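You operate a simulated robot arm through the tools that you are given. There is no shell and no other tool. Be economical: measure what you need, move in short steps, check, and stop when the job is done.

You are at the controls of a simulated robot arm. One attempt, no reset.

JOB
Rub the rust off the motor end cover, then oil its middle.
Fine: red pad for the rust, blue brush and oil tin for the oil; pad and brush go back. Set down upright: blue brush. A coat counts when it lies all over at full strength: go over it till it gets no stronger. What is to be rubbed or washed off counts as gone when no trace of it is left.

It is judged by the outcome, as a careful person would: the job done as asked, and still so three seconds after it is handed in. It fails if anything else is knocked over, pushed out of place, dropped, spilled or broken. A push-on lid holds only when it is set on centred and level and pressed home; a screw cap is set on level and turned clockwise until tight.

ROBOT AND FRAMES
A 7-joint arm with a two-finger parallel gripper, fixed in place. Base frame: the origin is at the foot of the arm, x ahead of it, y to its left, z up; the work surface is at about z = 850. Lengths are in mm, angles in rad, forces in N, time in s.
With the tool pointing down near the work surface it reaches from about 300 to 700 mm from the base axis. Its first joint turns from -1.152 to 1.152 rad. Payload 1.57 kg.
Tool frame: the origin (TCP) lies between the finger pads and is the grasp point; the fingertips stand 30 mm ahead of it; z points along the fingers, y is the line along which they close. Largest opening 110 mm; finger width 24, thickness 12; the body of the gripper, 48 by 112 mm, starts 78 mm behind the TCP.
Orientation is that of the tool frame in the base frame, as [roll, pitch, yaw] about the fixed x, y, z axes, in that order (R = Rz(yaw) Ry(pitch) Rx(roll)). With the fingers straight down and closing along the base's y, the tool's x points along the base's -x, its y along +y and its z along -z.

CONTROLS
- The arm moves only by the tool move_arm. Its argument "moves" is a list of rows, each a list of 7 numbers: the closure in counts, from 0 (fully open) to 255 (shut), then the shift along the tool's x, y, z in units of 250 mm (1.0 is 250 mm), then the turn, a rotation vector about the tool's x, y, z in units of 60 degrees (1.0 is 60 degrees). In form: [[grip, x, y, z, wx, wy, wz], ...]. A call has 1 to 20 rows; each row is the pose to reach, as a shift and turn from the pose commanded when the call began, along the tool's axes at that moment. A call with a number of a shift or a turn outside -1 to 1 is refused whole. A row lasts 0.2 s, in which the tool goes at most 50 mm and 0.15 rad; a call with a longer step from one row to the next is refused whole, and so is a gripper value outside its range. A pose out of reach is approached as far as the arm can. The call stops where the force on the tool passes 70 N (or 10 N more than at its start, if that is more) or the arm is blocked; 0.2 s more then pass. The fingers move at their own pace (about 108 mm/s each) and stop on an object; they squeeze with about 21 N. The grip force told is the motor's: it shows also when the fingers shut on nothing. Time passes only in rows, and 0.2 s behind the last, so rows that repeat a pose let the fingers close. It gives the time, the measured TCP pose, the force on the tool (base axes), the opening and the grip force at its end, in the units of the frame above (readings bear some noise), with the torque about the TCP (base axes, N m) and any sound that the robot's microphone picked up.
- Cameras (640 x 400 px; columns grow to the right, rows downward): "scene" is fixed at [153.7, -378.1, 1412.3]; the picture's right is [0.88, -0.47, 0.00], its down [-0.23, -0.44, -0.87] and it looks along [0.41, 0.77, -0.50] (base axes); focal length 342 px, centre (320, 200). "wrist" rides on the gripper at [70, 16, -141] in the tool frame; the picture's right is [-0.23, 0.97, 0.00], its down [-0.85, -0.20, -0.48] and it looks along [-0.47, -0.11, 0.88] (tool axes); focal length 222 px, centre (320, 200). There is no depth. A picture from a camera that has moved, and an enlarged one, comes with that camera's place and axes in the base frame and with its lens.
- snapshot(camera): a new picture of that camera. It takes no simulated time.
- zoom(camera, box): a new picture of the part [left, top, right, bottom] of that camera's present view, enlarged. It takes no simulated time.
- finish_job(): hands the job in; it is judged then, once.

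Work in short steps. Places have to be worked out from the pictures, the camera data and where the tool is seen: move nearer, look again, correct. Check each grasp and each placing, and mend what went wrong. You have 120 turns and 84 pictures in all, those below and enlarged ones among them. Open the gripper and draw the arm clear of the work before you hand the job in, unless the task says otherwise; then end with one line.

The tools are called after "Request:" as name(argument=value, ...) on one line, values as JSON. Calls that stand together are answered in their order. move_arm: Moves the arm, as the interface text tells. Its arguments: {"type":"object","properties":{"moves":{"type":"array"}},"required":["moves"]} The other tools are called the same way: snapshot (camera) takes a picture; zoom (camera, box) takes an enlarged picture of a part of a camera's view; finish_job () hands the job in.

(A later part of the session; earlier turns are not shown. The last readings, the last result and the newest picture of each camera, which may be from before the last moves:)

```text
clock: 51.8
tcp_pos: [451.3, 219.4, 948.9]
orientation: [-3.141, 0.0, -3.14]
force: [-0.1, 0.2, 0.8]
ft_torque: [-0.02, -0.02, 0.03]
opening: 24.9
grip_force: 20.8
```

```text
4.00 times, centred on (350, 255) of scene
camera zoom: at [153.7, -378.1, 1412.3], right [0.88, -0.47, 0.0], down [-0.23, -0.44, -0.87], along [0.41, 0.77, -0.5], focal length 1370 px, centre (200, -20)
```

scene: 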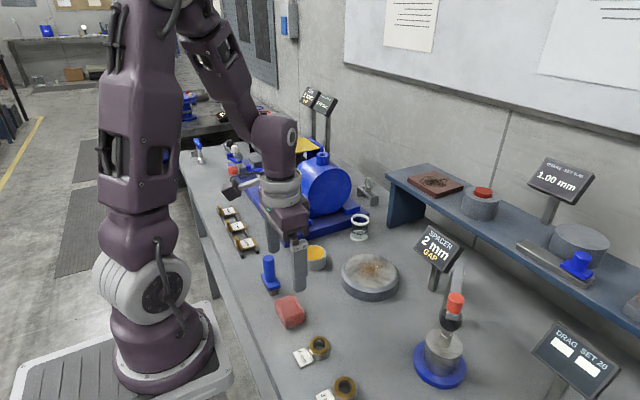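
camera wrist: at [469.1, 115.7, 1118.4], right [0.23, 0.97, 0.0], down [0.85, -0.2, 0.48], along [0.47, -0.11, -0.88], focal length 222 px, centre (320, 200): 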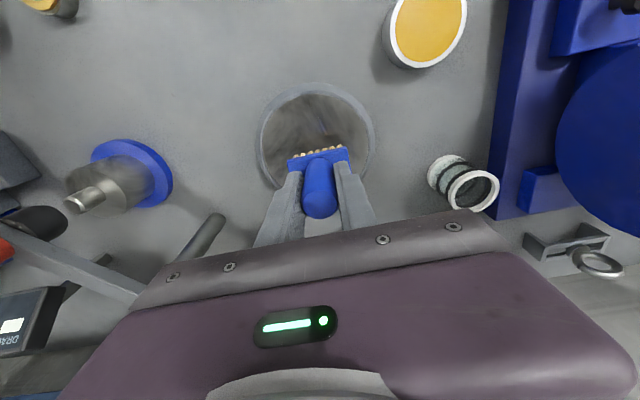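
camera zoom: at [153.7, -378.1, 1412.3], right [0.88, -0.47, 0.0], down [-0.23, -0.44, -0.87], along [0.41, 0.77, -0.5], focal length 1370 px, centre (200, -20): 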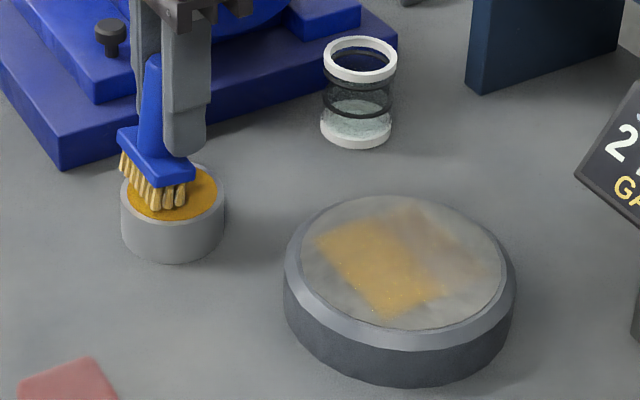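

The brush looks slightly tipped in the grip. I check it from the wrist camera.

Request:
zoom(camera="wrist", box=[240, 90, 400, 220])

Request:
zoom(camera="scene", box=[290, 200, 360, 280])

```text
3.08 times, centred on (320, 155) of wrist
camera zoom: at [382.0, 235.6, 1089.9], right [0.23, 0.97, 0.0], down [0.85, -0.2, 0.48], along [0.47, -0.11, -0.88], focal length 684 px, centre (320, 338)
```

zoom: 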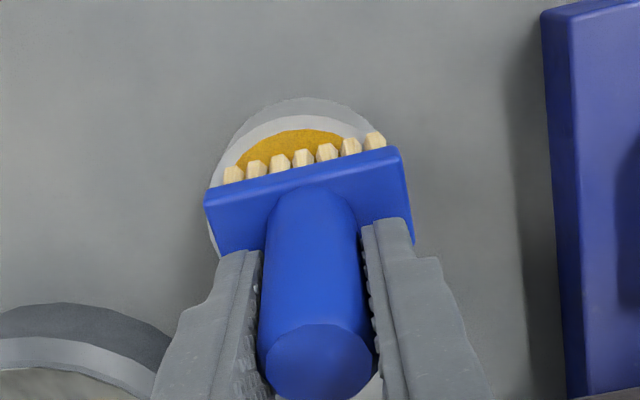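

```text
5.00 times, centred on (325, 240) of scene
camera zoom: at [153.7, -378.1, 1412.3], right [0.88, -0.47, 0.0], down [-0.23, -0.44, -0.87], along [0.41, 0.77, -0.5], focal length 1712 px, centre (295, 0)
```

zoom: 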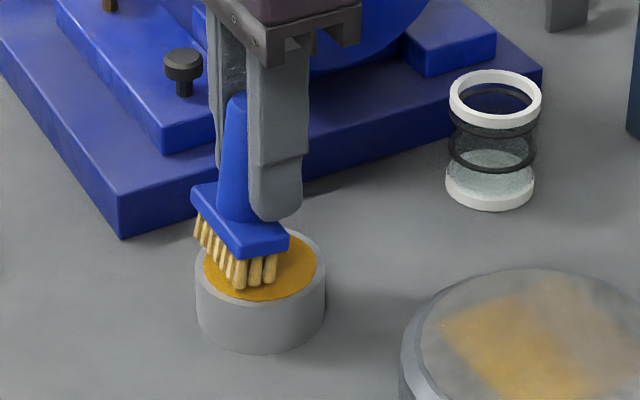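

The brush has pivoted about 13–14° about the finger axis, with the bristles toward −x. I lift and tilt the tool by −0.24 rad about its y to level the brush. From now on I stroke along y, which can't pivot it.

Request:
move_arm(moves=[[255, 0, 0, -0.1, 0, 0, 0], [255, 0, 0, -0.14, 0, -0.1, 0], [255, 0, 0, -0.14, 0, -0.23, 0], [255, 0, 0, -0.14, 0, -0.23, 0]])

Request:
zoom(camera="scene", box=[290, 190, 360, 270])

Request:
zoom(camera="wrist", box=[240, 90, 400, 220])

```text
clock: 52.8
tcp_pos: [451.4, 217.8, 985.0]
orientation: [-3.141, 0.245, 3.139]
force: [1.1, 0.1, -0.6]
ft_torque: [-0.01, -0.04, 0.01]
opening: 24.7
grip_force: 21.4
```

```text
5.00 times, centred on (325, 230) of scene
camera zoom: at [153.7, -378.1, 1412.3], right [0.88, -0.47, 0.0], down [-0.23, -0.44, -0.87], along [0.41, 0.77, -0.5], focal length 1712 px, centre (295, 50)
```

zoom: 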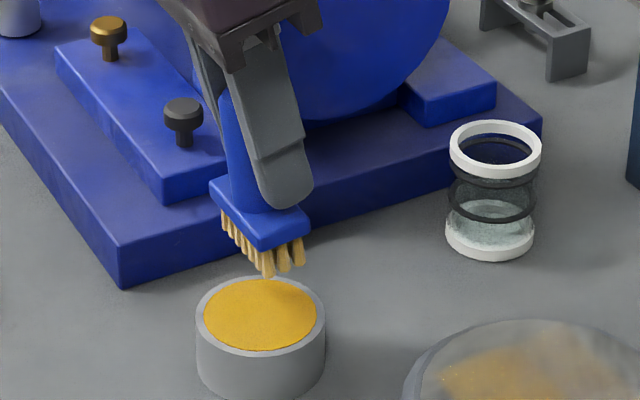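

```text
3.08 times, centred on (320, 155) of wrist
camera zoom: at [350.2, 234.1, 1104.2], right [0.22, 0.97, 0.06], down [0.72, -0.2, 0.67], along [0.66, -0.11, -0.74], focal length 684 px, centre (320, 338)
```

zoom: 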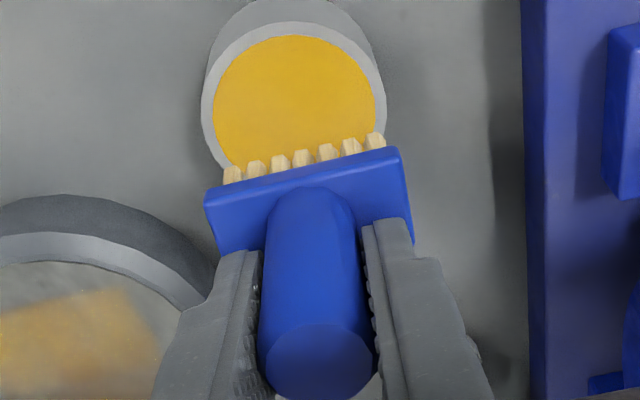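

The brush is now upright. I dip again, straight down in base coordinates (the tool is tilted, so I combine x and z).

Request:
move_arm(moves=[[255, 0.0143, 0, 0.0583, 0, 0, 0], [255, 0.0286, 0, 0.1165, 0, 0, 0], [255, 0.0343, 0, 0.1398, 0, 0, 0], [255, 0.0371, 0, 0.1515, 0, 0, 0], [255, 0.0371, 0, 0.1515, 0, 0, 0]])

```text
clock: 54.0
tcp_pos: [452.6, 217.7, 945.4]
orientation: [3.141, 0.244, 3.14]
force: [3.1, -1.1, 23.7]
ft_torque: [0.0, 0.06, 0.01]
opening: 25.0
grip_force: 21.2
```

Dipped. I carry the brush back above the cover's middle.

Request:
move_arm(moves=[[255, -0.0238, 0, -0.0971, 0, 0, 0], [255, -0.0476, 0, -0.1942, 0, 0, 0], [255, -0.131, -0.118, -0.1738, 0, 0, 0], [255, -0.2146, -0.236, -0.1533, 0, 0, 0], [255, -0.298, -0.354, -0.1329, 0, 0, 0], [255, -0.3816, -0.472, -0.1124, 0, 0, 0], [255, -0.3484, -0.472, 0.0236, 0, 0, 0], [255, -0.3484, -0.472, 0.0236, 0, 0, 0]])

Request:
zoom(camera="wrist", box=[220, 40, 420, 210])

Request:
zoom(camera="scene", box=[300, 210, 440, 310])

```text
clock: 55.8
tcp_pos: [536.7, 96.0, 961.4]
orientation: [-3.141, 0.24, 3.141]
force: [0.4, -1.0, 0.1]
ft_torque: [0.0, 0.01, 0.01]
opening: 25.1
grip_force: 21.2
```

```text
2.35 times, centred on (320, 125) of wrist
camera zoom: at [435.7, 112.7, 1081.6], right [0.22, 0.97, 0.05], down [0.72, -0.2, 0.67], along [0.66, -0.11, -0.74], focal length 523 px, centre (320, 376)
```

zoom: 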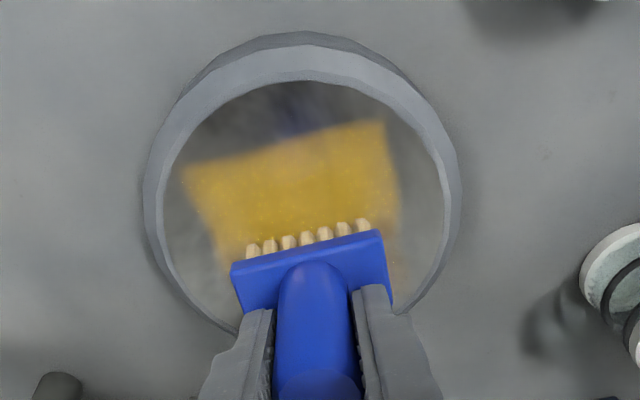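

```text
4.00 times, centred on (370, 260) of scene
camera zoom: at [153.7, -378.1, 1412.3], right [0.88, -0.47, 0.0], down [-0.23, -0.44, -0.87], along [0.41, 0.77, -0.5], focal length 1370 px, centre (120, -40)
```

zoom: 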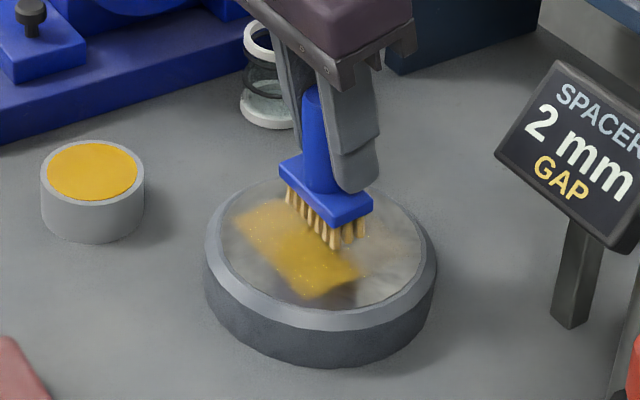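

The far (+x) half is thin. I lower at x≈550 to contact.

Request:
move_arm(moves=[[255, -0.045, 0, 0.03, 0, 0, 0], [255, -0.0396, 0, 0.053, 0, 0, 0], [255, -0.0392, 0, 0.059, 0, 0, 0], [255, -0.0392, 0, 0.059, 0, 0, 0]])

```text
clock: 56.8
tcp_pos: [549.1, 99.4, 948.3]
orientation: [3.141, 0.241, -3.14]
force: [-0.3, -0.2, -0.6]
ft_torque: [0.01, -0.02, -0.01]
opening: 24.7
grip_force: 20.8
```

Request:
move_arm(moves=[[255, 0.0014, 0, 0.0058, 0, 0, 0], [255, 0.0019, 0, 0.0078, 0, 0, 0], [255, 0.0019, 0, 0.0078, 0, 0, 0]])

```text
clock: 57.6
tcp_pos: [551.2, 98.6, 947.3]
orientation: [3.139, 0.244, -3.141]
force: [1.2, -0.8, 23.9]
ft_torque: [0.01, 0.23, 0.03]
opening: 24.5
grip_force: 20.3
```

Contact at 24 N. I stroke along y in the x≈550 lane, then hop to x≈566.

Request:
move_arm(moves=[[255, 0, 0.064, 0, 0, 0, 0], [255, 0, 0, 0, 0, 0, 0], [255, 0, -0.064, 0, 0, 0, 0], [255, 0, 0, 0.0008, 0, 0, 0], [255, 0, 0.064, 0.0012, 0, 0, 0], [255, 0, 0, 0.0012, 0, 0, 0], [255, 0, -0.064, 0.0016, 0, 0, 0], [255, 0, 0, 0.0016, 0, 0, 0], [255, -0.065, 0, 0.0035, 0, 0, 0], [255, -0.0618, 0, 0.0164, 0, 0, 0], [255, -0.0618, 0.056, 0.0168, 0, 0, 0], [255, -0.0618, 0, 0.0168, 0, 0, 0], [255, -0.0618, -0.056, 0.0172, 0, 0, 0], [255, -0.0618, 0, 0.0172, 0, 0, 0], [255, -0.0618, 0.056, 0.0176, 0, 0, 0], [255, -0.0618, -0.056, 0.018, 0, 0, 0], [255, -0.0618, 0, 0.018, 0, 0, 0]])

Request:
zoom(camera="scene", box=[300, 210, 440, 310])

```text
clock: 61.2
tcp_pos: [567.8, 100.9, 946.4]
orientation: [3.141, 0.24, 3.141]
force: [0.7, -0.4, -1.4]
ft_torque: [0.0, -0.02, -0.01]
opening: 24.7
grip_force: 20.8
```

```text
4.00 times, centred on (370, 260) of scene
camera zoom: at [153.7, -378.1, 1412.3], right [0.88, -0.47, 0.0], down [-0.23, -0.44, -0.87], along [0.41, 0.77, -0.5], focal length 1370 px, centre (120, -40)
```

zoom: 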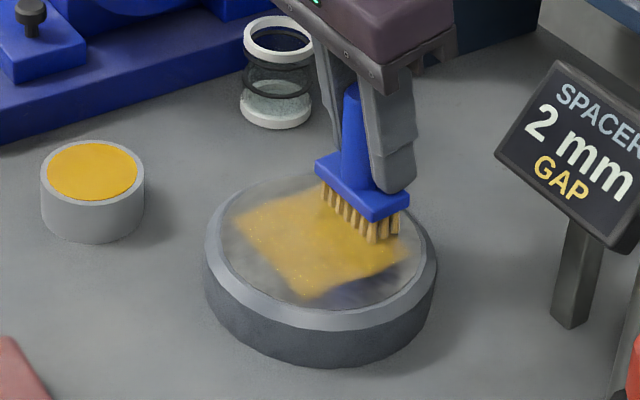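

The coat is spreading well. I check whether the brush has tipped again.

Request:
zoom(camera="wrist", box=[220, 40, 420, 230])

```text
2.11 times, centred on (320, 135) of wrist
camera zoom: at [466.8, 116.8, 1066.2], right [0.22, 0.97, 0.05], down [0.72, -0.2, 0.67], along [0.66, -0.11, -0.74], focal length 468 px, centre (320, 337)
```

zoom: 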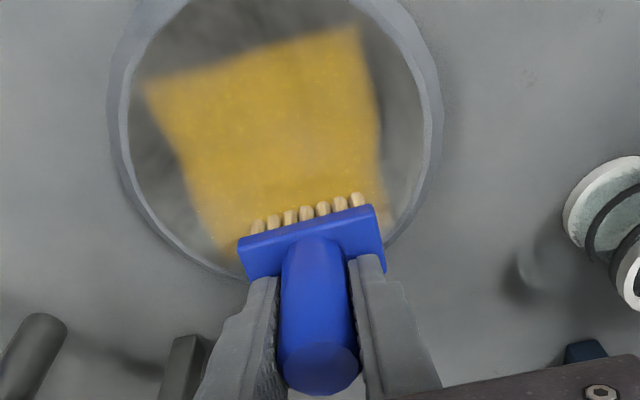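

It tipped a few degrees more. I press down and drag back toward −x in light contact, which should straighten it while it coats.

Request:
move_arm(moves=[[255, 0.0018, 0, 0.0075, 0, 0, 0], [255, 0.0018, 0.05, 0.0075, 0, 0, 0], [255, 0.0018, -0.05, 0.0075, 0, 0, 0], [255, 0.0018, 0, 0.0075, 0, 0, 0], [255, 0.05, 0, -0.004, 0, 0, 0], [255, 0.097, 0, -0.0155, 0, 0, 0], [255, 0.144, 0, -0.027, 0, 0, 0], [255, 0.19, 0, -0.038, 0, 0, 0], [255, 0.19, 0, -0.038, 0, 0, 0]])

Request:
zoom(camera="wrist", box=[220, 40, 420, 230])

```text
clock: 63.2
tcp_pos: [518.8, 100.5, 942.8]
orientation: [3.141, 0.241, 3.141]
force: [5.9, 0.2, 16.6]
ft_torque: [0.06, -0.19, -0.02]
opening: 24.6
grip_force: 20.7
```

```text
2.11 times, centred on (320, 135) of wrist
camera zoom: at [417.7, 117.1, 1063.5], right [0.22, 0.97, 0.05], down [0.72, -0.2, 0.67], along [0.66, -0.11, -0.74], focal length 468 px, centre (320, 337)
```

zoom: 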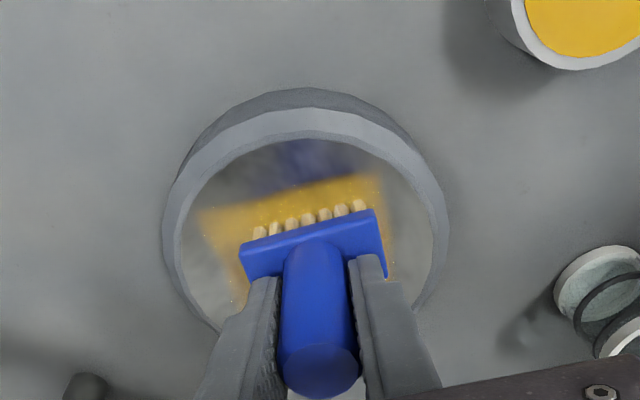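

I lift clear and inspect the coat.

Request:
move_arm(moves=[[255, -0.02, 0, -0.08, 0, 0, 0], [255, 0.1, 0, -0.22, 0, 0, 0], [255, 0.25, 0, -0.26, 0, 0, 0], [255, 0.25, 0, -0.26, 0, 0, 0]])

Request:
zoom(camera="scene", box=[335, 245, 405, 305])

Request:
zoom(camera="scene", box=[280, 170, 420, 290])

```text
clock: 64.2
tcp_pos: [441.0, 97.9, 992.6]
orientation: [3.14, 0.24, 3.14]
force: [-0.7, 0.3, -1.1]
ft_torque: [0.01, 0.0, 0.01]
opening: 24.7
grip_force: 21.4
```

```text
6.67 times, centred on (370, 275) of scene
camera zoom: at [153.7, -378.1, 1412.3], right [0.88, -0.47, 0.0], down [-0.23, -0.44, -0.87], along [0.41, 0.77, -0.5], focal length 2283 px, centre (-13, -300)
```

zoom: 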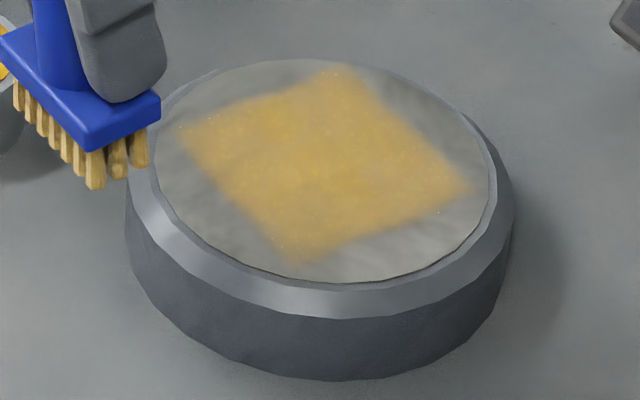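

```text
3.33 times, centred on (350, 230) of scene
camera zoom: at [153.7, -378.1, 1412.3], right [0.88, -0.47, 0.0], down [-0.23, -0.44, -0.87], along [0.41, 0.77, -0.5], focal length 1141 px, centre (220, 100)
```

zoom: 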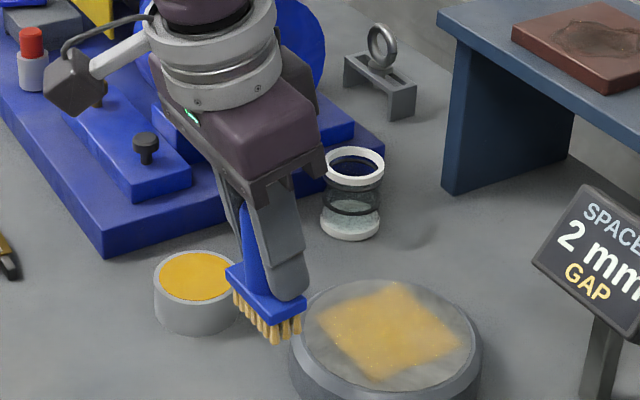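

The coat is centred and even, but not yet at full strength. I go above the tin and tilt the tool 0.12 rad more to level the brush.

Request:
move_arm(moves=[[255, -0.011, 0.119, 0.0026, 0, -0.03, 0], [255, -0.0215, 0.238, 0.0052, 0, -0.06, 0], [255, -0.032, 0.357, 0.0079, 0, -0.09, 0], [255, -0.043, 0.476, 0.0105, 0, -0.115, 0], [255, -0.043, 0.476, 0.0105, 0, -0.115, 0]])

Request:
zoom(camera="scene", box=[280, 190, 360, 270])

Request:
zoom(camera="wrist", box=[220, 40, 420, 230])

```text
clock: 65.4
tcp_pos: [451.7, 220.0, 990.0]
orientation: [3.141, 0.362, 3.14]
force: [-0.4, 1.1, -1.0]
ft_torque: [-0.02, -0.03, 0.01]
opening: 24.7
grip_force: 21.0
```

```text
5.00 times, centred on (320, 230) of scene
camera zoom: at [153.7, -378.1, 1412.3], right [0.88, -0.47, 0.0], down [-0.23, -0.44, -0.87], along [0.41, 0.77, -0.5], focal length 1712 px, centre (320, 50)
```

zoom: 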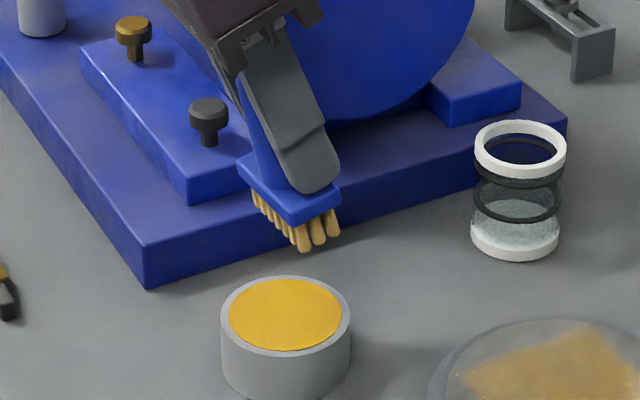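

```text
2.11 times, centred on (320, 135) of wrist
camera zoom: at [336.0, 236.2, 1097.3], right [0.21, 0.97, 0.08], down [0.63, -0.2, 0.75], along [0.75, -0.11, -0.66], focal length 468 px, centre (320, 337)
```

zoom: 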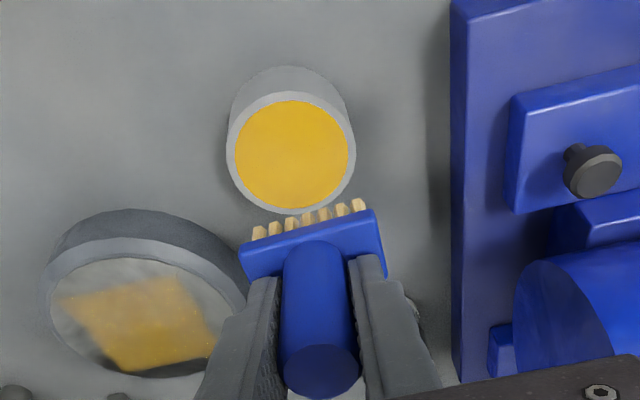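

That over-tilts it: the drag had already straightened the brush. I turn back to the earlier tilt.

Request:
move_arm(moves=[[255, 0, 0, 0, 0, 0.06, 0], [255, 0, 0, 0, 0, 0.115, 0], [255, 0, 0, 0, 0, 0.115, 0]])

Request:
zoom(camera="scene", box=[280, 190, 360, 270])

Request:
zoom(camera="wrist", box=[220, 40, 420, 230])

```text
clock: 66.2
tcp_pos: [451.7, 219.5, 990.4]
orientation: [3.142, 0.241, -3.141]
force: [1.1, 1.2, -0.2]
ft_torque: [0.0, -0.01, 0.0]
opening: 24.9
grip_force: 21.5
```

```text
5.00 times, centred on (320, 230) of scene
camera zoom: at [153.7, -378.1, 1412.3], right [0.88, -0.47, 0.0], down [-0.23, -0.44, -0.87], along [0.41, 0.77, -0.5], focal length 1712 px, centre (320, 50)
```

zoom: 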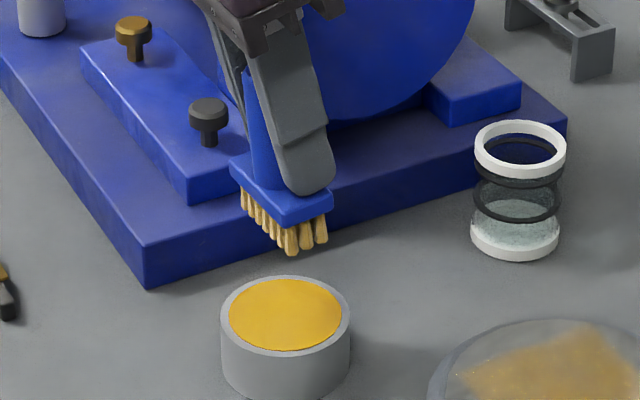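

```text
2.11 times, centred on (320, 135) of wrist
camera zoom: at [350.0, 235.8, 1110.8], right [0.22, 0.97, 0.05], down [0.72, -0.2, 0.67], along [0.66, -0.11, -0.74], focal length 468 px, centre (320, 337)
```

zoom: 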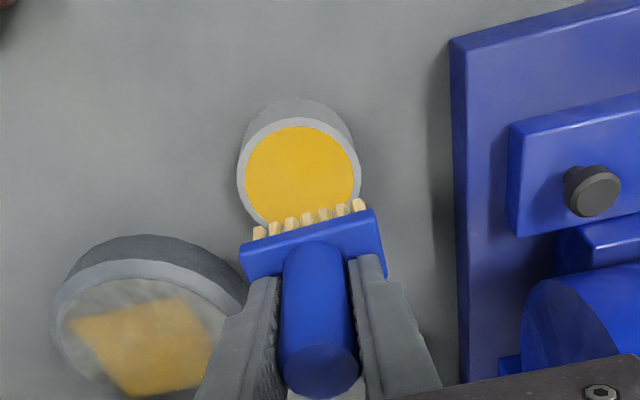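

The brush is upright, with its block about 4 mm short of the tin centre in x. I correct that and dip.

Request:
move_arm(moves=[[255, -0.0155, -0.008, 0.0038, 0, 0, 0], [255, 0.008, -0.008, 0.099, 0, 0, 0], [255, 0.0225, -0.008, 0.16, 0, 0, 0], [255, 0.028, -0.008, 0.1826, 0, 0, 0], [255, 0.028, -0.008, 0.1826, 0, 0, 0]])

```text
clock: 67.4
tcp_pos: [456.6, 217.4, 944.1]
orientation: [-3.141, 0.242, 3.141]
force: [0.4, -0.1, -1.0]
ft_torque: [-0.01, -0.01, -0.01]
opening: 24.6
grip_force: 21.1
```

Request:
move_arm(moves=[[255, 0.0019, 0, 0.0078, 0, 0, 0], [255, 0.0038, 0, 0.0155, 0, 0, 0], [255, 0.0057, 0, 0.0233, 0, 0, 0], [255, 0.0057, 0, 0.0233, 0, 0, 0]])

Request:
zoom(camera="scene", box=[280, 200, 360, 280])

```text
clock: 68.4
tcp_pos: [457.4, 217.7, 940.4]
orientation: [-3.141, 0.24, 3.141]
force: [-0.2, -0.7, 2.6]
ft_torque: [0.06, 0.05, 0.05]
opening: 24.7
grip_force: 21.3
```

```text
5.00 times, centred on (320, 240) of scene
camera zoom: at [153.7, -378.1, 1412.3], right [0.88, -0.47, 0.0], down [-0.23, -0.44, -0.87], along [0.41, 0.77, -0.5], focal length 1712 px, centre (320, 0)
```

zoom: 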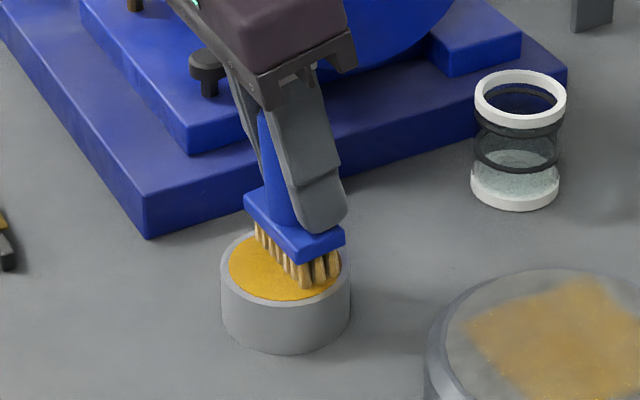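

It is just touching, and a bit toward +x. I shift −4 mm and press lightly.

Request:
move_arm(moves=[[255, 0.0155, 0, -0.0038, 0, 0, 0], [255, 0.0169, 0, 0.002, 0, 0, 0], [255, 0.0169, 0, 0.002, 0, 0, 0]])

```text
clock: 69.2
tcp_pos: [453.6, 217.4, 939.1]
orientation: [3.141, 0.244, 3.139]
force: [1.2, 1.3, 24.0]
ft_torque: [0.0, 0.26, -0.04]
opening: 24.6
grip_force: 20.7
```

Dipped at 24 N. Back to the cover, starting at the −x lane.

Request:
move_arm(moves=[[255, -0.0238, 0, -0.0971, 0, 0, 0], [255, -0.0476, 0, -0.1942, 0, 0, 0], [255, -0.104, -0.12, -0.18, 0, 0, 0], [255, -0.16, -0.24, -0.167, 0, 0, 0], [255, -0.217, -0.36, -0.153, 0, 0, 0], [255, -0.273, -0.478, -0.139, 0, 0, 0], [255, -0.232, -0.478, 0.028, 0, 0, 0], [255, -0.232, -0.478, 0.028, 0, 0, 0]])

```text
clock: 71.0
tcp_pos: [511.3, 95.1, 944.8]
orientation: [-3.141, 0.243, 3.14]
force: [-2.1, -1.3, 11.5]
ft_torque: [0.03, 0.27, 0.01]
opening: 24.8
grip_force: 20.8
```

Contact at 11.5 N. I do a full raster of y strokes from −x to +x.

Request:
move_arm(moves=[[255, 0, 0.08, 0.001, 0, 0, 0], [255, 0, 0.008, 0.001, 0, 0, 0], [255, 0, -0.064, 0.001, 0, 0, 0], [255, -0.0466, -0.064, 0.013, 0, 0, 0], [255, -0.0466, 0.008, 0.013, 0, 0, 0], [255, -0.0466, 0.08, 0.013, 0, 0, 0], [255, -0.0932, 0.08, 0.025, 0, 0, 0], [255, -0.0932, 0.008, 0.025, 0, 0, 0], [255, -0.0932, -0.064, 0.025, 0, 0, 0], [255, -0.1398, -0.064, 0.0368, 0, 0, 0], [255, -0.1398, 0.008, 0.0368, 0, 0, 0], [255, -0.1398, 0.08, 0.0368, 0, 0, 0], [255, -0.1864, 0.08, 0.0486, 0, 0, 0], [255, -0.1864, 0.008, 0.0486, 0, 0, 0], [255, -0.1864, -0.064, 0.0486, 0, 0, 0], [255, -0.228, -0.064, 0.059, 0, 0, 0], [255, -0.228, 0.008, 0.059, 0, 0, 0], [255, -0.228, 0.08, 0.059, 0, 0, 0], [255, -0.228, 0.008, 0.059, 0, 0, 0]])

Request:
zoom(camera="scene", box=[300, 210, 440, 310])

Request:
zoom(camera="wrist", box=[220, 40, 420, 230])

```text
clock: 75.0
tcp_pos: [570.0, 98.2, 945.4]
orientation: [3.14, 0.242, -3.14]
force: [0.2, -0.2, -0.6]
ft_torque: [0.05, 0.01, -0.01]
opening: 24.8
grip_force: 20.6
```

```text
4.00 times, centred on (370, 260) of scene
camera zoom: at [153.8, -378.1, 1412.3], right [0.88, -0.47, 0.0], down [-0.23, -0.44, -0.87], along [0.41, 0.77, -0.5], focal length 1370 px, centre (120, -40)
```

zoom: 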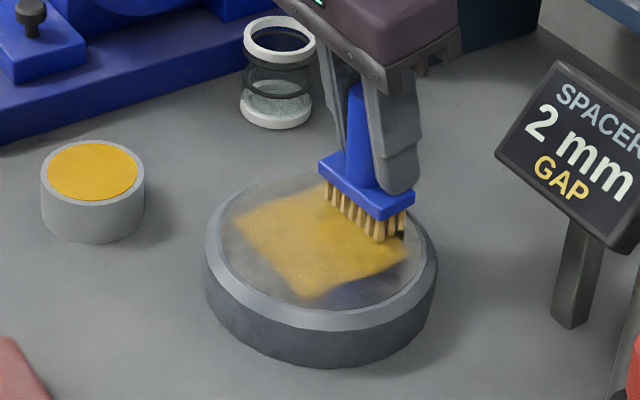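

```text
2.11 times, centred on (320, 135) of wrist
camera zoom: at [468.4, 115.6, 1065.6], right [0.22, 0.97, 0.05], down [0.72, -0.2, 0.67], along [0.66, -0.11, -0.74], focal length 468 px, centre (320, 337)
```

zoom: 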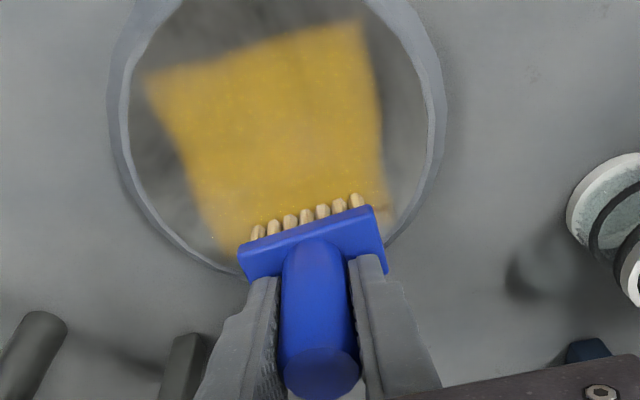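

Contact was lost partway. I press down 2 mm and raster back toward −x.

Request:
move_arm(moves=[[255, 0.0014, 0, 0.0058, 0, 0, 0], [255, 0.0024, 0, 0.0097, 0, 0, 0], [255, 0.0024, 0, 0.0097, 0, 0, 0]])

```text
clock: 75.8
tcp_pos: [571.0, 99.2, 943.0]
orientation: [-3.141, 0.241, -3.142]
force: [-0.4, -0.4, 4.0]
ft_torque: [0.01, 0.06, 0.01]
opening: 24.8
grip_force: 20.1
```

Request:
move_arm(moves=[[255, 0.0012, 0, 0.005, 0, 0, 0], [255, 0.0012, 0.072, 0.005, 0, 0, 0], [255, 0.0012, 0, 0.005, 0, 0, 0], [255, 0.0012, -0.072, 0.0055, 0, 0, 0], [255, 0.048, -0.072, -0.006, 0, 0, 0], [255, 0.048, 0, -0.006, 0, 0, 0], [255, 0.048, 0.072, -0.0055, 0, 0, 0], [255, 0.0946, 0.072, -0.017, 0, 0, 0], [255, 0.0946, 0, -0.017, 0, 0, 0], [255, 0.0946, -0.072, -0.0165, 0, 0, 0], [255, 0.141, -0.072, -0.0275, 0, 0, 0], [255, 0.141, 0, -0.0275, 0, 0, 0], [255, 0.141, 0.072, -0.0275, 0, 0, 0], [255, 0.188, 0.072, -0.039, 0, 0, 0], [255, 0.188, 0, -0.039, 0, 0, 0], [255, 0.188, -0.072, -0.0385, 0, 0, 0], [255, 0.23, -0.072, -0.049, 0, 0, 0], [255, 0.23, 0, -0.049, 0, 0, 0], [255, 0.23, 0.072, -0.049, 0, 0, 0], [255, 0.23, 0, -0.049, 0, 0, 0]])

Request:
zoom(camera="wrist", box=[220, 40, 420, 230])

```text
clock: 80.0
tcp_pos: [511.7, 99.6, 941.3]
orientation: [3.141, 0.241, 3.139]
force: [1.1, -0.2, -0.6]
ft_torque: [0.0, 0.01, 0.02]
opening: 24.2
grip_force: 20.7
```

```text
2.11 times, centred on (320, 135) of wrist
camera zoom: at [409.9, 116.9, 1060.7], right [0.22, 0.97, 0.05], down [0.72, -0.2, 0.67], along [0.66, -0.11, -0.74], focal length 468 px, centre (320, 337)
```

zoom: 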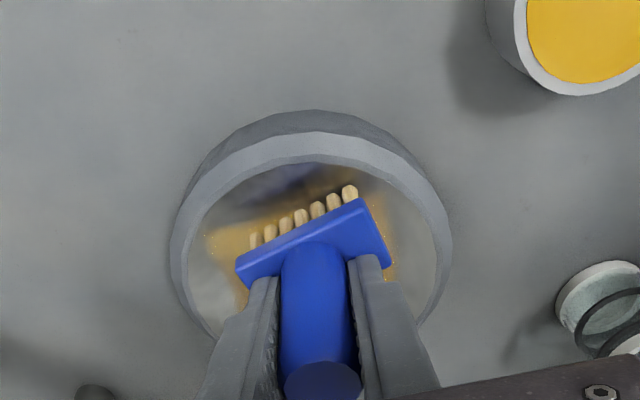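

The brush yawed about 10° in the grip. I lift clear and inspect the coat.

Request:
move_arm(moves=[[255, -0.02, 0, -0.08, 0, 0, 0], [255, 0.1, 0, -0.22, 0, 0, 0], [255, 0.25, 0, -0.26, 0, 0, 0], [255, 0.25, 0, -0.26, 0, 0, 0]])

Request:
zoom(camera="scene", box=[335, 245, 405, 305])

Request:
zoom(camera="scene", box=[280, 190, 400, 280])

```text
clock: 81.0
tcp_pos: [436.9, 98.6, 987.5]
orientation: [3.141, 0.241, 3.139]
force: [-0.3, 0.4, 0.2]
ft_torque: [0.01, -0.02, 0.02]
opening: 24.4
grip_force: 20.8
```

```text
6.67 times, centred on (370, 275) of scene
camera zoom: at [153.7, -378.1, 1412.3], right [0.88, -0.47, 0.0], down [-0.23, -0.44, -0.87], along [0.41, 0.77, -0.5], focal length 2283 px, centre (-13, -300)
```

zoom: 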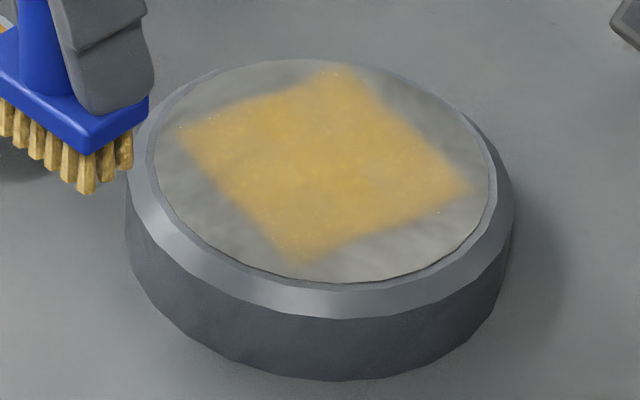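

```text
4.44 times, centred on (340, 235) of scene
camera zoom: at [153.7, -378.1, 1412.3], right [0.88, -0.47, 0.0], down [-0.23, -0.44, -0.87], along [0.41, 0.77, -0.5], focal length 1522 px, centre (231, 44)
```

zoom: 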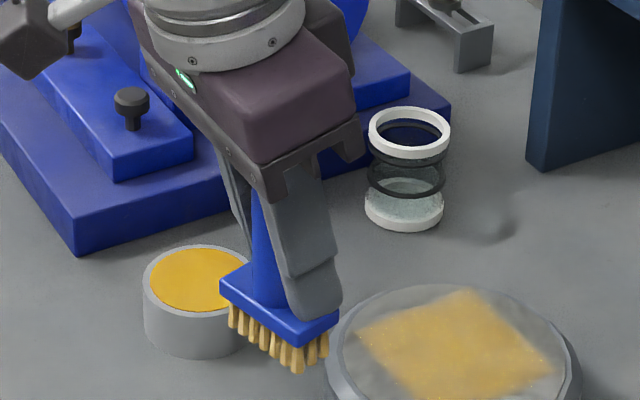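

The coated patch keeps fixed edges: a centred square of about 75 mm, now fuller. I re-dip once more and go over it again to see if it gets any stronger.

Request:
move_arm(moves=[[255, -0.0175, 0.119, 0.004, 0, 0, 0], [255, -0.035, 0.238, 0.0085, 0, 0, 0], [255, -0.0525, 0.357, 0.013, 0, 0, 0], [255, -0.07, 0.476, 0.017, 0, 0, 0], [255, -0.055, 0.476, 0.08, 0, 0, 0], [255, -0.038, 0.476, 0.148, 0, 0, 0], [255, -0.0267, 0.476, 0.194, 0, 0, 0], [255, -0.0228, 0.476, 0.2095, 0, 0, 0], [255, -0.0228, 0.476, 0.2095, 0, 0, 0]])

Request:
zoom(camera="scene", box=[280, 200, 360, 280])

```text
clock: 83.0
tcp_pos: [452.8, 218.9, 938.8]
orientation: [3.141, 0.241, 3.139]
force: [0.1, -0.1, 0.0]
ft_torque: [-0.01, -0.01, 0.02]
opening: 24.1
grip_force: 20.9
```

```text
5.00 times, centred on (320, 240) of scene
camera zoom: at [153.7, -378.1, 1412.3], right [0.88, -0.47, 0.0], down [-0.23, -0.44, -0.87], along [0.41, 0.77, -0.5], focal length 1712 px, centre (320, 0)
```

zoom: 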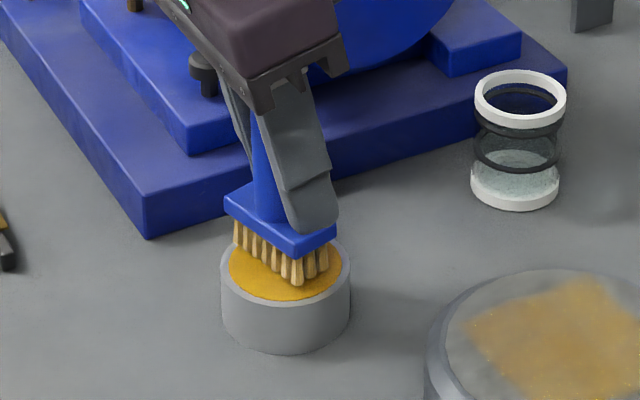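

Aligned over the oil. I press down in small steps.

Request:
move_arm(moves=[[255, 0.0019, 0, 0.0078, 0, 0, 0], [255, 0.0038, 0, 0.0155, 0, 0, 0], [255, 0.0038, 0, 0.0155, 0, 0, 0]])

```text
clock: 83.8
tcp_pos: [453.7, 218.7, 934.5]
orientation: [-3.141, 0.242, 3.14]
force: [0.1, -0.8, -0.8]
ft_torque: [-0.01, 0.0, -0.04]
opening: 24.0
grip_force: 20.9
```

Request:
move_arm(moves=[[255, 0.0014, 0, 0.0058, 0, 0, 0], [255, 0.0024, 0, 0.0097, 0, 0, 0], [255, 0.0024, 0, 0.0097, 0, 0, 0]])

Request:
zoom(camera="scene", box=[290, 220, 350, 280])

```text
clock: 84.6
tcp_pos: [453.1, 218.3, 931.9]
orientation: [-3.142, 0.245, 3.14]
force: [3.6, -0.8, 23.1]
ft_torque: [-0.06, 0.01, -0.03]
opening: 24.2
grip_force: 21.1
```

```text
6.67 times, centred on (320, 250) of scene
camera zoom: at [153.5, -378.3, 1412.3], right [0.88, -0.47, 0.0], down [-0.23, -0.44, -0.87], along [0.41, 0.77, -0.5], focal length 2283 px, centre (320, -133)
```

zoom: 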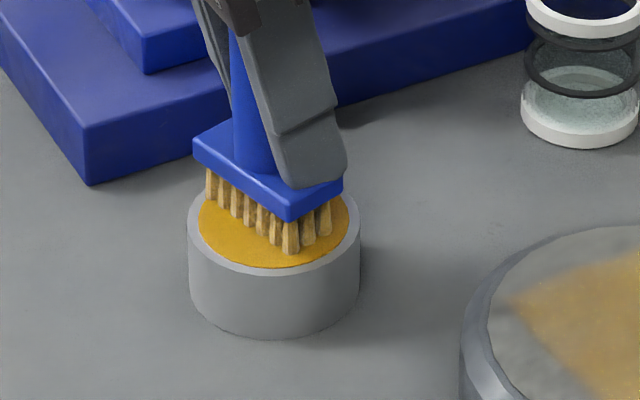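

Dipped. Back to the cover's −x lane.

Request:
move_arm(moves=[[255, -0.0238, 0, -0.0971, 0, 0, 0], [255, -0.0476, 0, -0.1942, 0, 0, 0], [255, -0.104, -0.12, -0.18, 0, 0, 0], [255, -0.16, -0.24, -0.167, 0, 0, 0], [255, -0.217, -0.36, -0.153, 0, 0, 0], [255, -0.273, -0.478, -0.139, 0, 0, 0], [255, -0.235, -0.478, 0.025, 0, 0, 0], [255, -0.235, -0.478, 0.032, 0, 0, 0], [255, -0.235, -0.478, 0.032, 0, 0, 0]])

```text
clock: 86.6
tcp_pos: [514.1, 98.5, 940.0]
orientation: [3.142, 0.24, -3.141]
force: [0.0, 0.2, -1.2]
ft_torque: [0.01, 0.03, 0.0]
opening: 23.9
grip_force: 21.1
```

Request:
move_arm(moves=[[255, 0.0014, 0, 0.0058, 0, 0, 0], [255, 0.0029, 0, 0.0117, 0, 0, 0], [255, 0.0029, 0, 0.0117, 0, 0, 0]])

```text
clock: 87.4
tcp_pos: [513.8, 98.8, 936.2]
orientation: [3.139, 0.245, -3.141]
force: [-3.7, 1.6, 22.7]
ft_torque: [-0.07, 0.17, -0.01]
opening: 24.3
grip_force: 21.5
```

Contact at 22.7 N. I raster with a slow continuous descent to keep pressure.

Request:
move_arm(moves=[[255, 0, 0.064, 0.0006, 0, 0, 0], [255, 0, 0, 0.0012, 0, 0, 0], [255, 0, -0.064, 0.0018, 0, 0, 0], [255, -0.0466, -0.064, 0.0138, 0, 0, 0], [255, -0.0466, 0, 0.0144, 0, 0, 0], [255, -0.0466, 0.064, 0.015, 0, 0, 0], [255, -0.0932, 0.064, 0.027, 0, 0, 0], [255, -0.0932, 0, 0.0276, 0, 0, 0], [255, -0.0932, -0.064, 0.0282, 0, 0, 0], [255, -0.1398, -0.064, 0.0402, 0, 0, 0], [255, -0.1398, 0, 0.0408, 0, 0, 0], [255, -0.1398, 0.064, 0.0414, 0, 0, 0], [255, -0.1864, 0.064, 0.0534, 0, 0, 0], [255, -0.1864, 0, 0.054, 0, 0, 0], [255, -0.1864, -0.064, 0.0546, 0, 0, 0], [255, -0.22, -0.064, 0.0632, 0, 0, 0], [255, -0.22, 0, 0.0638, 0, 0, 0], [255, -0.22, 0.064, 0.0644, 0, 0, 0], [255, -0.22, 0, 0.065, 0, 0, 0]])

Request:
zoom(camera="wrist", box=[220, 40, 420, 230])

```text
clock: 91.4
tcp_pos: [568.4, 98.3, 934.0]
orientation: [3.141, 0.239, -3.141]
force: [-0.5, 0.6, 1.8]
ft_torque: [0.03, -0.03, 0.01]
opening: 24.2
grip_force: 20.8
```

```text
2.11 times, centred on (320, 135) of wrist
camera zoom: at [468.0, 115.1, 1054.2], right [0.22, 0.97, 0.05], down [0.72, -0.2, 0.67], along [0.66, -0.11, -0.74], focal length 468 px, centre (320, 337)
```

zoom: 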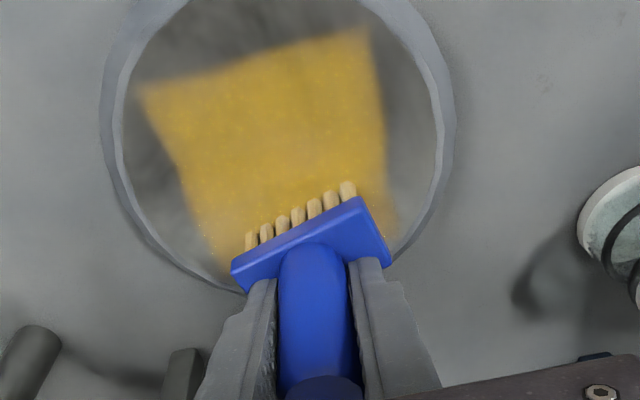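

The coat is stronger and more even. I press slightly and raster back toward −x.

Request:
move_arm(moves=[[255, 0.0012, 0, 0.005, 0, 0, 0], [255, 0.0012, 0.064, 0.0055, 0, 0, 0], [255, 0.0012, 0, 0.006, 0, 0, 0], [255, 0.0012, -0.064, 0.0065, 0, 0, 0], [255, 0.048, -0.064, -0.0045, 0, 0, 0], [255, 0.048, 0, -0.004, 0, 0, 0], [255, 0.048, 0.064, -0.0035, 0, 0, 0], [255, 0.0946, 0.064, -0.0145, 0, 0, 0], [255, 0.0946, 0, -0.014, 0, 0, 0], [255, 0.0946, -0.064, -0.0135, 0, 0, 0], [255, 0.141, -0.064, -0.0245, 0, 0, 0], [255, 0.141, 0, -0.024, 0, 0, 0], [255, 0.141, 0.064, -0.0235, 0, 0, 0], [255, 0.188, 0.064, -0.0345, 0, 0, 0], [255, 0.188, 0, -0.034, 0, 0, 0], [255, 0.188, -0.064, -0.0335, 0, 0, 0], [255, 0.225, -0.064, -0.042, 0, 0, 0], [255, 0.225, 0, -0.042, 0, 0, 0], [255, 0.225, 0.064, -0.042, 0, 0, 0], [255, 0.225, 0, -0.042, 0, 0, 0]])

```text
clock: 92.9
tcp_pos: [559.7, 96.4, 934.0]
orientation: [-3.136, 0.245, 3.136]
force: [-3.1, -0.8, 14.8]
ft_torque: [0.18, 0.18, -0.01]
opening: 24.6
grip_force: 21.1
stopped in row 7: the force on the tool passed its limit at 74 N (the readings are from after the stop); the commanded pose is now the measured one
```

A force spike: the block is now seated against the fingertips, so contact is stiff. I check things before going on.

Request:
zoom(camera="scene", box=[300, 210, 440, 310])

Request:
zoom(camera="wrist", box=[220, 40, 420, 230])

```text
4.00 times, centred on (370, 260) of scene
camera zoom: at [153.4, -378.2, 1412.3], right [0.88, -0.47, 0.0], down [-0.23, -0.44, -0.87], along [0.41, 0.77, -0.5], focal length 1370 px, centre (120, -40)
```

zoom: 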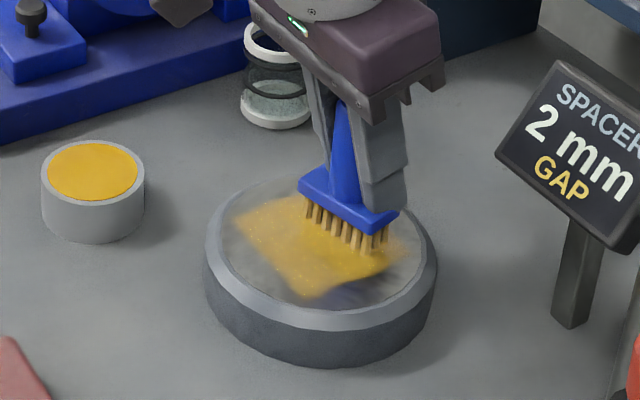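

```text
2.11 times, centred on (320, 135) of wrist
camera zoom: at [457.8, 114.1, 1052.8], right [0.23, 0.97, 0.05], down [0.71, -0.2, 0.67], along [0.67, -0.12, -0.74], focal length 468 px, centre (320, 337)
```

zoom: 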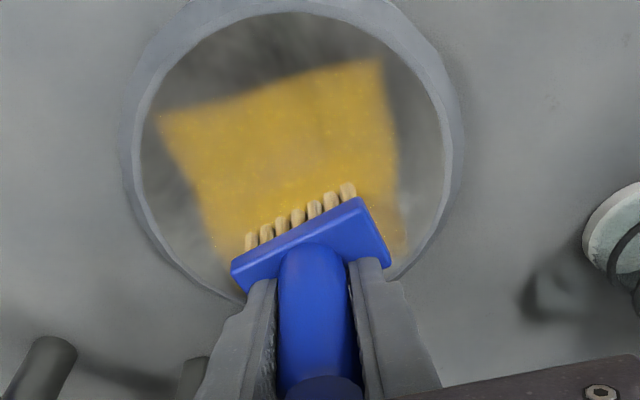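

All is fine. I continue the raster from here with no further descent.

Request:
move_arm(moves=[[255, -0.03, 0, 0.0068, 0, 0, 0], [255, -0.03, 0.064, 0.0068, 0, 0, 0], [255, -0.03, 0, 0.0068, 0, 0, 0], [255, -0.03, -0.056, 0.0068, 0, 0, 0], [255, 0.01, -0.056, -0.003, 0, 0, 0], [255, 0.01, 0, -0.003, 0, 0, 0], [255, 0.01, 0.064, -0.003, 0, 0, 0], [255, 0.055, 0.064, -0.014, 0, 0, 0], [255, 0.055, 0, -0.014, 0, 0, 0], [255, 0.055, -0.056, -0.014, 0, 0, 0], [255, 0.1, -0.056, -0.025, 0, 0, 0], [255, 0.1, 0, -0.025, 0, 0, 0], [255, 0.1, 0.064, -0.025, 0, 0, 0], [255, 0.145, 0.064, -0.036, 0, 0, 0], [255, 0.145, 0, -0.036, 0, 0, 0], [255, 0.145, -0.056, -0.036, 0, 0, 0], [255, 0.18, -0.056, -0.0445, 0, 0, 0], [255, 0.18, 0, -0.0445, 0, 0, 0], [255, 0.18, 0.064, -0.0445, 0, 0, 0], [255, 0.18, 0, -0.0445, 0, 0, 0]])

```text
clock: 97.1
tcp_pos: [512.4, 100.7, 933.0]
orientation: [-3.141, 0.252, 3.14]
force: [-1.9, 23.7, 46.8]
ft_torque: [0.88, -0.25, 0.16]
opening: 24.3
grip_force: 20.8
```

The contact is firm now (47 N). I lift off straight up and inspect the coat.

Request:
move_arm(moves=[[255, -0.02, 0, -0.08, 0, 0, 0], [255, 0.1, 0, -0.22, 0, 0, 0], [255, 0.25, 0, -0.26, 0, 0, 0], [255, 0.25, 0, -0.26, 0, 0, 0]])

Request:
zoom(camera="scene", box=[335, 245, 405, 305])

Request:
zoom(camera="scene", box=[280, 190, 400, 280])

```text
clock: 98.1
tcp_pos: [438.4, 99.0, 977.9]
orientation: [-3.137, 0.243, 3.134]
force: [-0.7, 0.2, -0.1]
ft_torque: [0.0, -0.02, 0.0]
opening: 24.5
grip_force: 20.8
```

```text
6.67 times, centred on (370, 275) of scene
camera zoom: at [153.7, -378.1, 1412.3], right [0.88, -0.47, 0.0], down [-0.23, -0.44, -0.87], along [0.41, 0.77, -0.5], focal length 2283 px, centre (-13, -300)
```

zoom: 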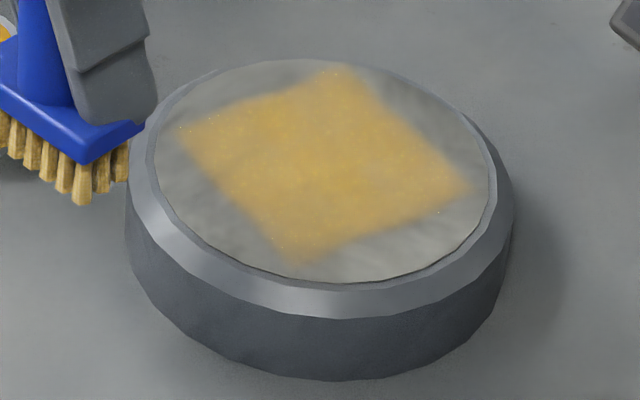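

```text
4.44 times, centred on (340, 235) of scene
camera zoom: at [153.7, -378.1, 1412.3], right [0.88, -0.47, 0.0], down [-0.23, -0.44, -0.87], along [0.41, 0.77, -0.5], focal length 1522 px, centre (231, 44)
```

zoom: 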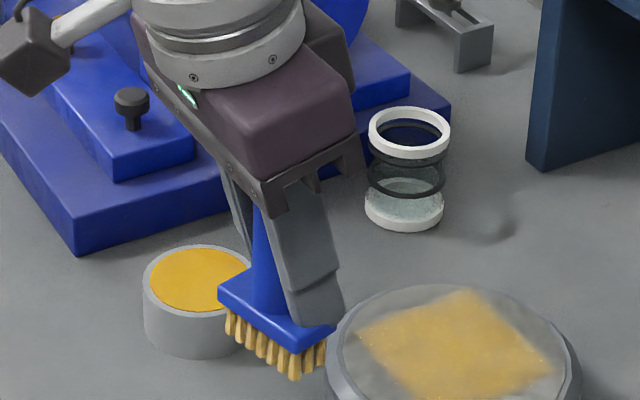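

The −y side looks a bit paler. One more dip and a pass reaching further there, then I'll compare.

Request:
move_arm(moves=[[255, -0.015, 0.119, 0.004, 0, 0, 0], [255, -0.03, 0.238, 0.0075, 0, 0, 0], [255, -0.045, 0.357, 0.011, 0, 0, 0], [255, -0.06, 0.476, 0.015, 0, 0, 0], [255, -0.045, 0.476, 0.08, 0, 0, 0], [255, -0.028, 0.476, 0.148, 0, 0, 0], [255, -0.0164, 0.476, 0.1935, 0, 0, 0], [255, -0.0164, 0.476, 0.1935, 0, 0, 0]])

Request:
zoom(camera="scene", box=[290, 220, 350, 280])

```text
clock: 99.9
tcp_pos: [453.0, 217.6, 932.5]
orientation: [-3.137, 0.243, 3.135]
force: [0.1, -1.0, 0.3]
ft_torque: [0.02, 0.01, 0.02]
opening: 24.5
grip_force: 20.8
```

```text
6.67 times, centred on (320, 250) of scene
camera zoom: at [153.7, -378.1, 1412.3], right [0.88, -0.47, 0.0], down [-0.23, -0.44, -0.87], along [0.41, 0.77, -0.5], focal length 2283 px, centre (320, -133)
```

zoom: 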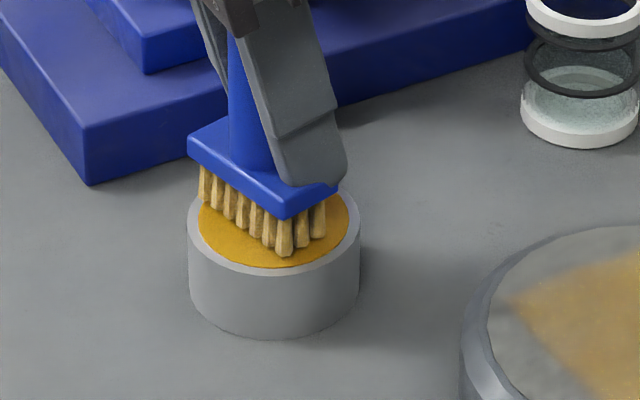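

I nudge +4 mm in x and press gently.

Request:
move_arm(moves=[[255, -0.0155, 0, 0.0038, 0, 0, 0], [255, -0.0138, 0, 0.011, 0, 0, 0], [255, -0.0128, 0, 0.0155, 0, 0, 0], [255, -0.0128, 0, 0.0155, 0, 0, 0]])

```text
clock: 100.9
tcp_pos: [456.6, 217.2, 930.9]
orientation: [-3.136, 0.244, 3.133]
force: [0.1, -0.5, 0.0]
ft_torque: [0.02, 0.01, -0.01]
opening: 24.5
grip_force: 20.8
```

Request:
move_arm(moves=[[255, 0.001, 0, 0.0039, 0, 0, 0], [255, 0.0019, 0, 0.0078, 0, 0, 0], [255, 0.0019, 0, 0.0078, 0, 0, 0]])

```text
clock: 101.7
tcp_pos: [458.4, 217.4, 929.5]
orientation: [-3.138, 0.247, 3.134]
force: [-8.7, -0.9, 33.5]
ft_torque: [-0.08, 0.25, 0.04]
opening: 24.4
grip_force: 21.3
```

Dipped at 33 N. Back to the cover.

Request:
move_arm(moves=[[255, -0.0238, 0, -0.0971, 0, 0, 0], [255, -0.0476, 0, -0.1942, 0, 0, 0], [255, -0.1, -0.12, -0.181, 0, 0, 0], [255, -0.152, -0.24, -0.168, 0, 0, 0], [255, -0.205, -0.36, -0.155, 0, 0, 0], [255, -0.257, -0.476, -0.143, 0, 0, 0], [255, -0.222, -0.476, 0, 0, 0, 0], [255, -0.2164, -0.476, 0.0242, 0, 0, 0], [255, -0.2164, -0.476, 0.0242, 0, 0, 0]])

```text
clock: 103.7
tcp_pos: [509.9, 96.2, 936.3]
orientation: [-3.137, 0.244, 3.134]
force: [-1.0, -0.3, -1.1]
ft_torque: [-0.01, -0.04, 0.0]
opening: 24.3
grip_force: 21.2
```

Request:
move_arm(moves=[[255, 0.001, 0, 0.0039, 0, 0, 0], [255, 0.0017, 0, 0.007, 0, 0, 0], [255, 0.0017, 0, 0.007, 0, 0, 0]])

```text
clock: 104.5
tcp_pos: [510.1, 97.3, 935.6]
orientation: [-3.138, 0.244, 3.134]
force: [-0.2, 0.0, -1.2]
ft_torque: [0.01, -0.03, 0.0]
opening: 24.5
grip_force: 20.6
```

Request:
move_arm(moves=[[255, 0.0008, 0, 0.0031, 0, 0, 0], [255, 0.0014, 0, 0.0058, 0, 0, 0], [255, 0.0014, 0, 0.0058, 0, 0, 0]])

```text
clock: 105.3
tcp_pos: [512.1, 96.4, 934.9]
orientation: [-3.136, 0.246, 3.136]
force: [-5.0, -0.4, 14.6]
ft_torque: [-0.06, 0.2, -0.01]
opening: 24.4
grip_force: 21.2
```

Contact at 14.6 N. I raster, with the strokes extended on the −y side.

Request:
move_arm(moves=[[255, 0, 0.07, 0, 0, 0, 0], [255, 0, 0, 0, 0, 0, 0], [255, 0, -0.085, 0, 0, 0, 0], [255, -0.0466, -0.085, 0.0116, 0, 0, 0], [255, -0.0466, 0, 0.0116, 0, 0, 0], [255, -0.0466, 0.07, 0.0116, 0, 0, 0], [255, -0.0932, 0.07, 0.0232, 0, 0, 0], [255, -0.0932, 0, 0.0232, 0, 0, 0], [255, -0.0932, -0.085, 0.0232, 0, 0, 0], [255, -0.1398, -0.085, 0.0348, 0, 0, 0], [255, -0.1398, 0, 0.0348, 0, 0, 0], [255, -0.1398, 0.07, 0.0348, 0, 0, 0], [255, -0.1864, 0.07, 0.0464, 0, 0, 0], [255, -0.1864, 0, 0.0464, 0, 0, 0], [255, -0.1864, -0.085, 0.0464, 0, 0, 0], [255, -0.233, -0.085, 0.058, 0, 0, 0], [255, -0.233, 0, 0.058, 0, 0, 0], [255, -0.233, 0.07, 0.058, 0, 0, 0], [255, -0.233, 0, 0.058, 0, 0, 0]])

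```text
clock: 109.3
tcp_pos: [570.6, 99.8, 932.5]
orientation: [-3.138, 0.248, 3.136]
force: [-0.3, 12.1, 23.8]
ft_torque: [0.34, -0.18, 0.06]
opening: 24.5
grip_force: 21.3
```

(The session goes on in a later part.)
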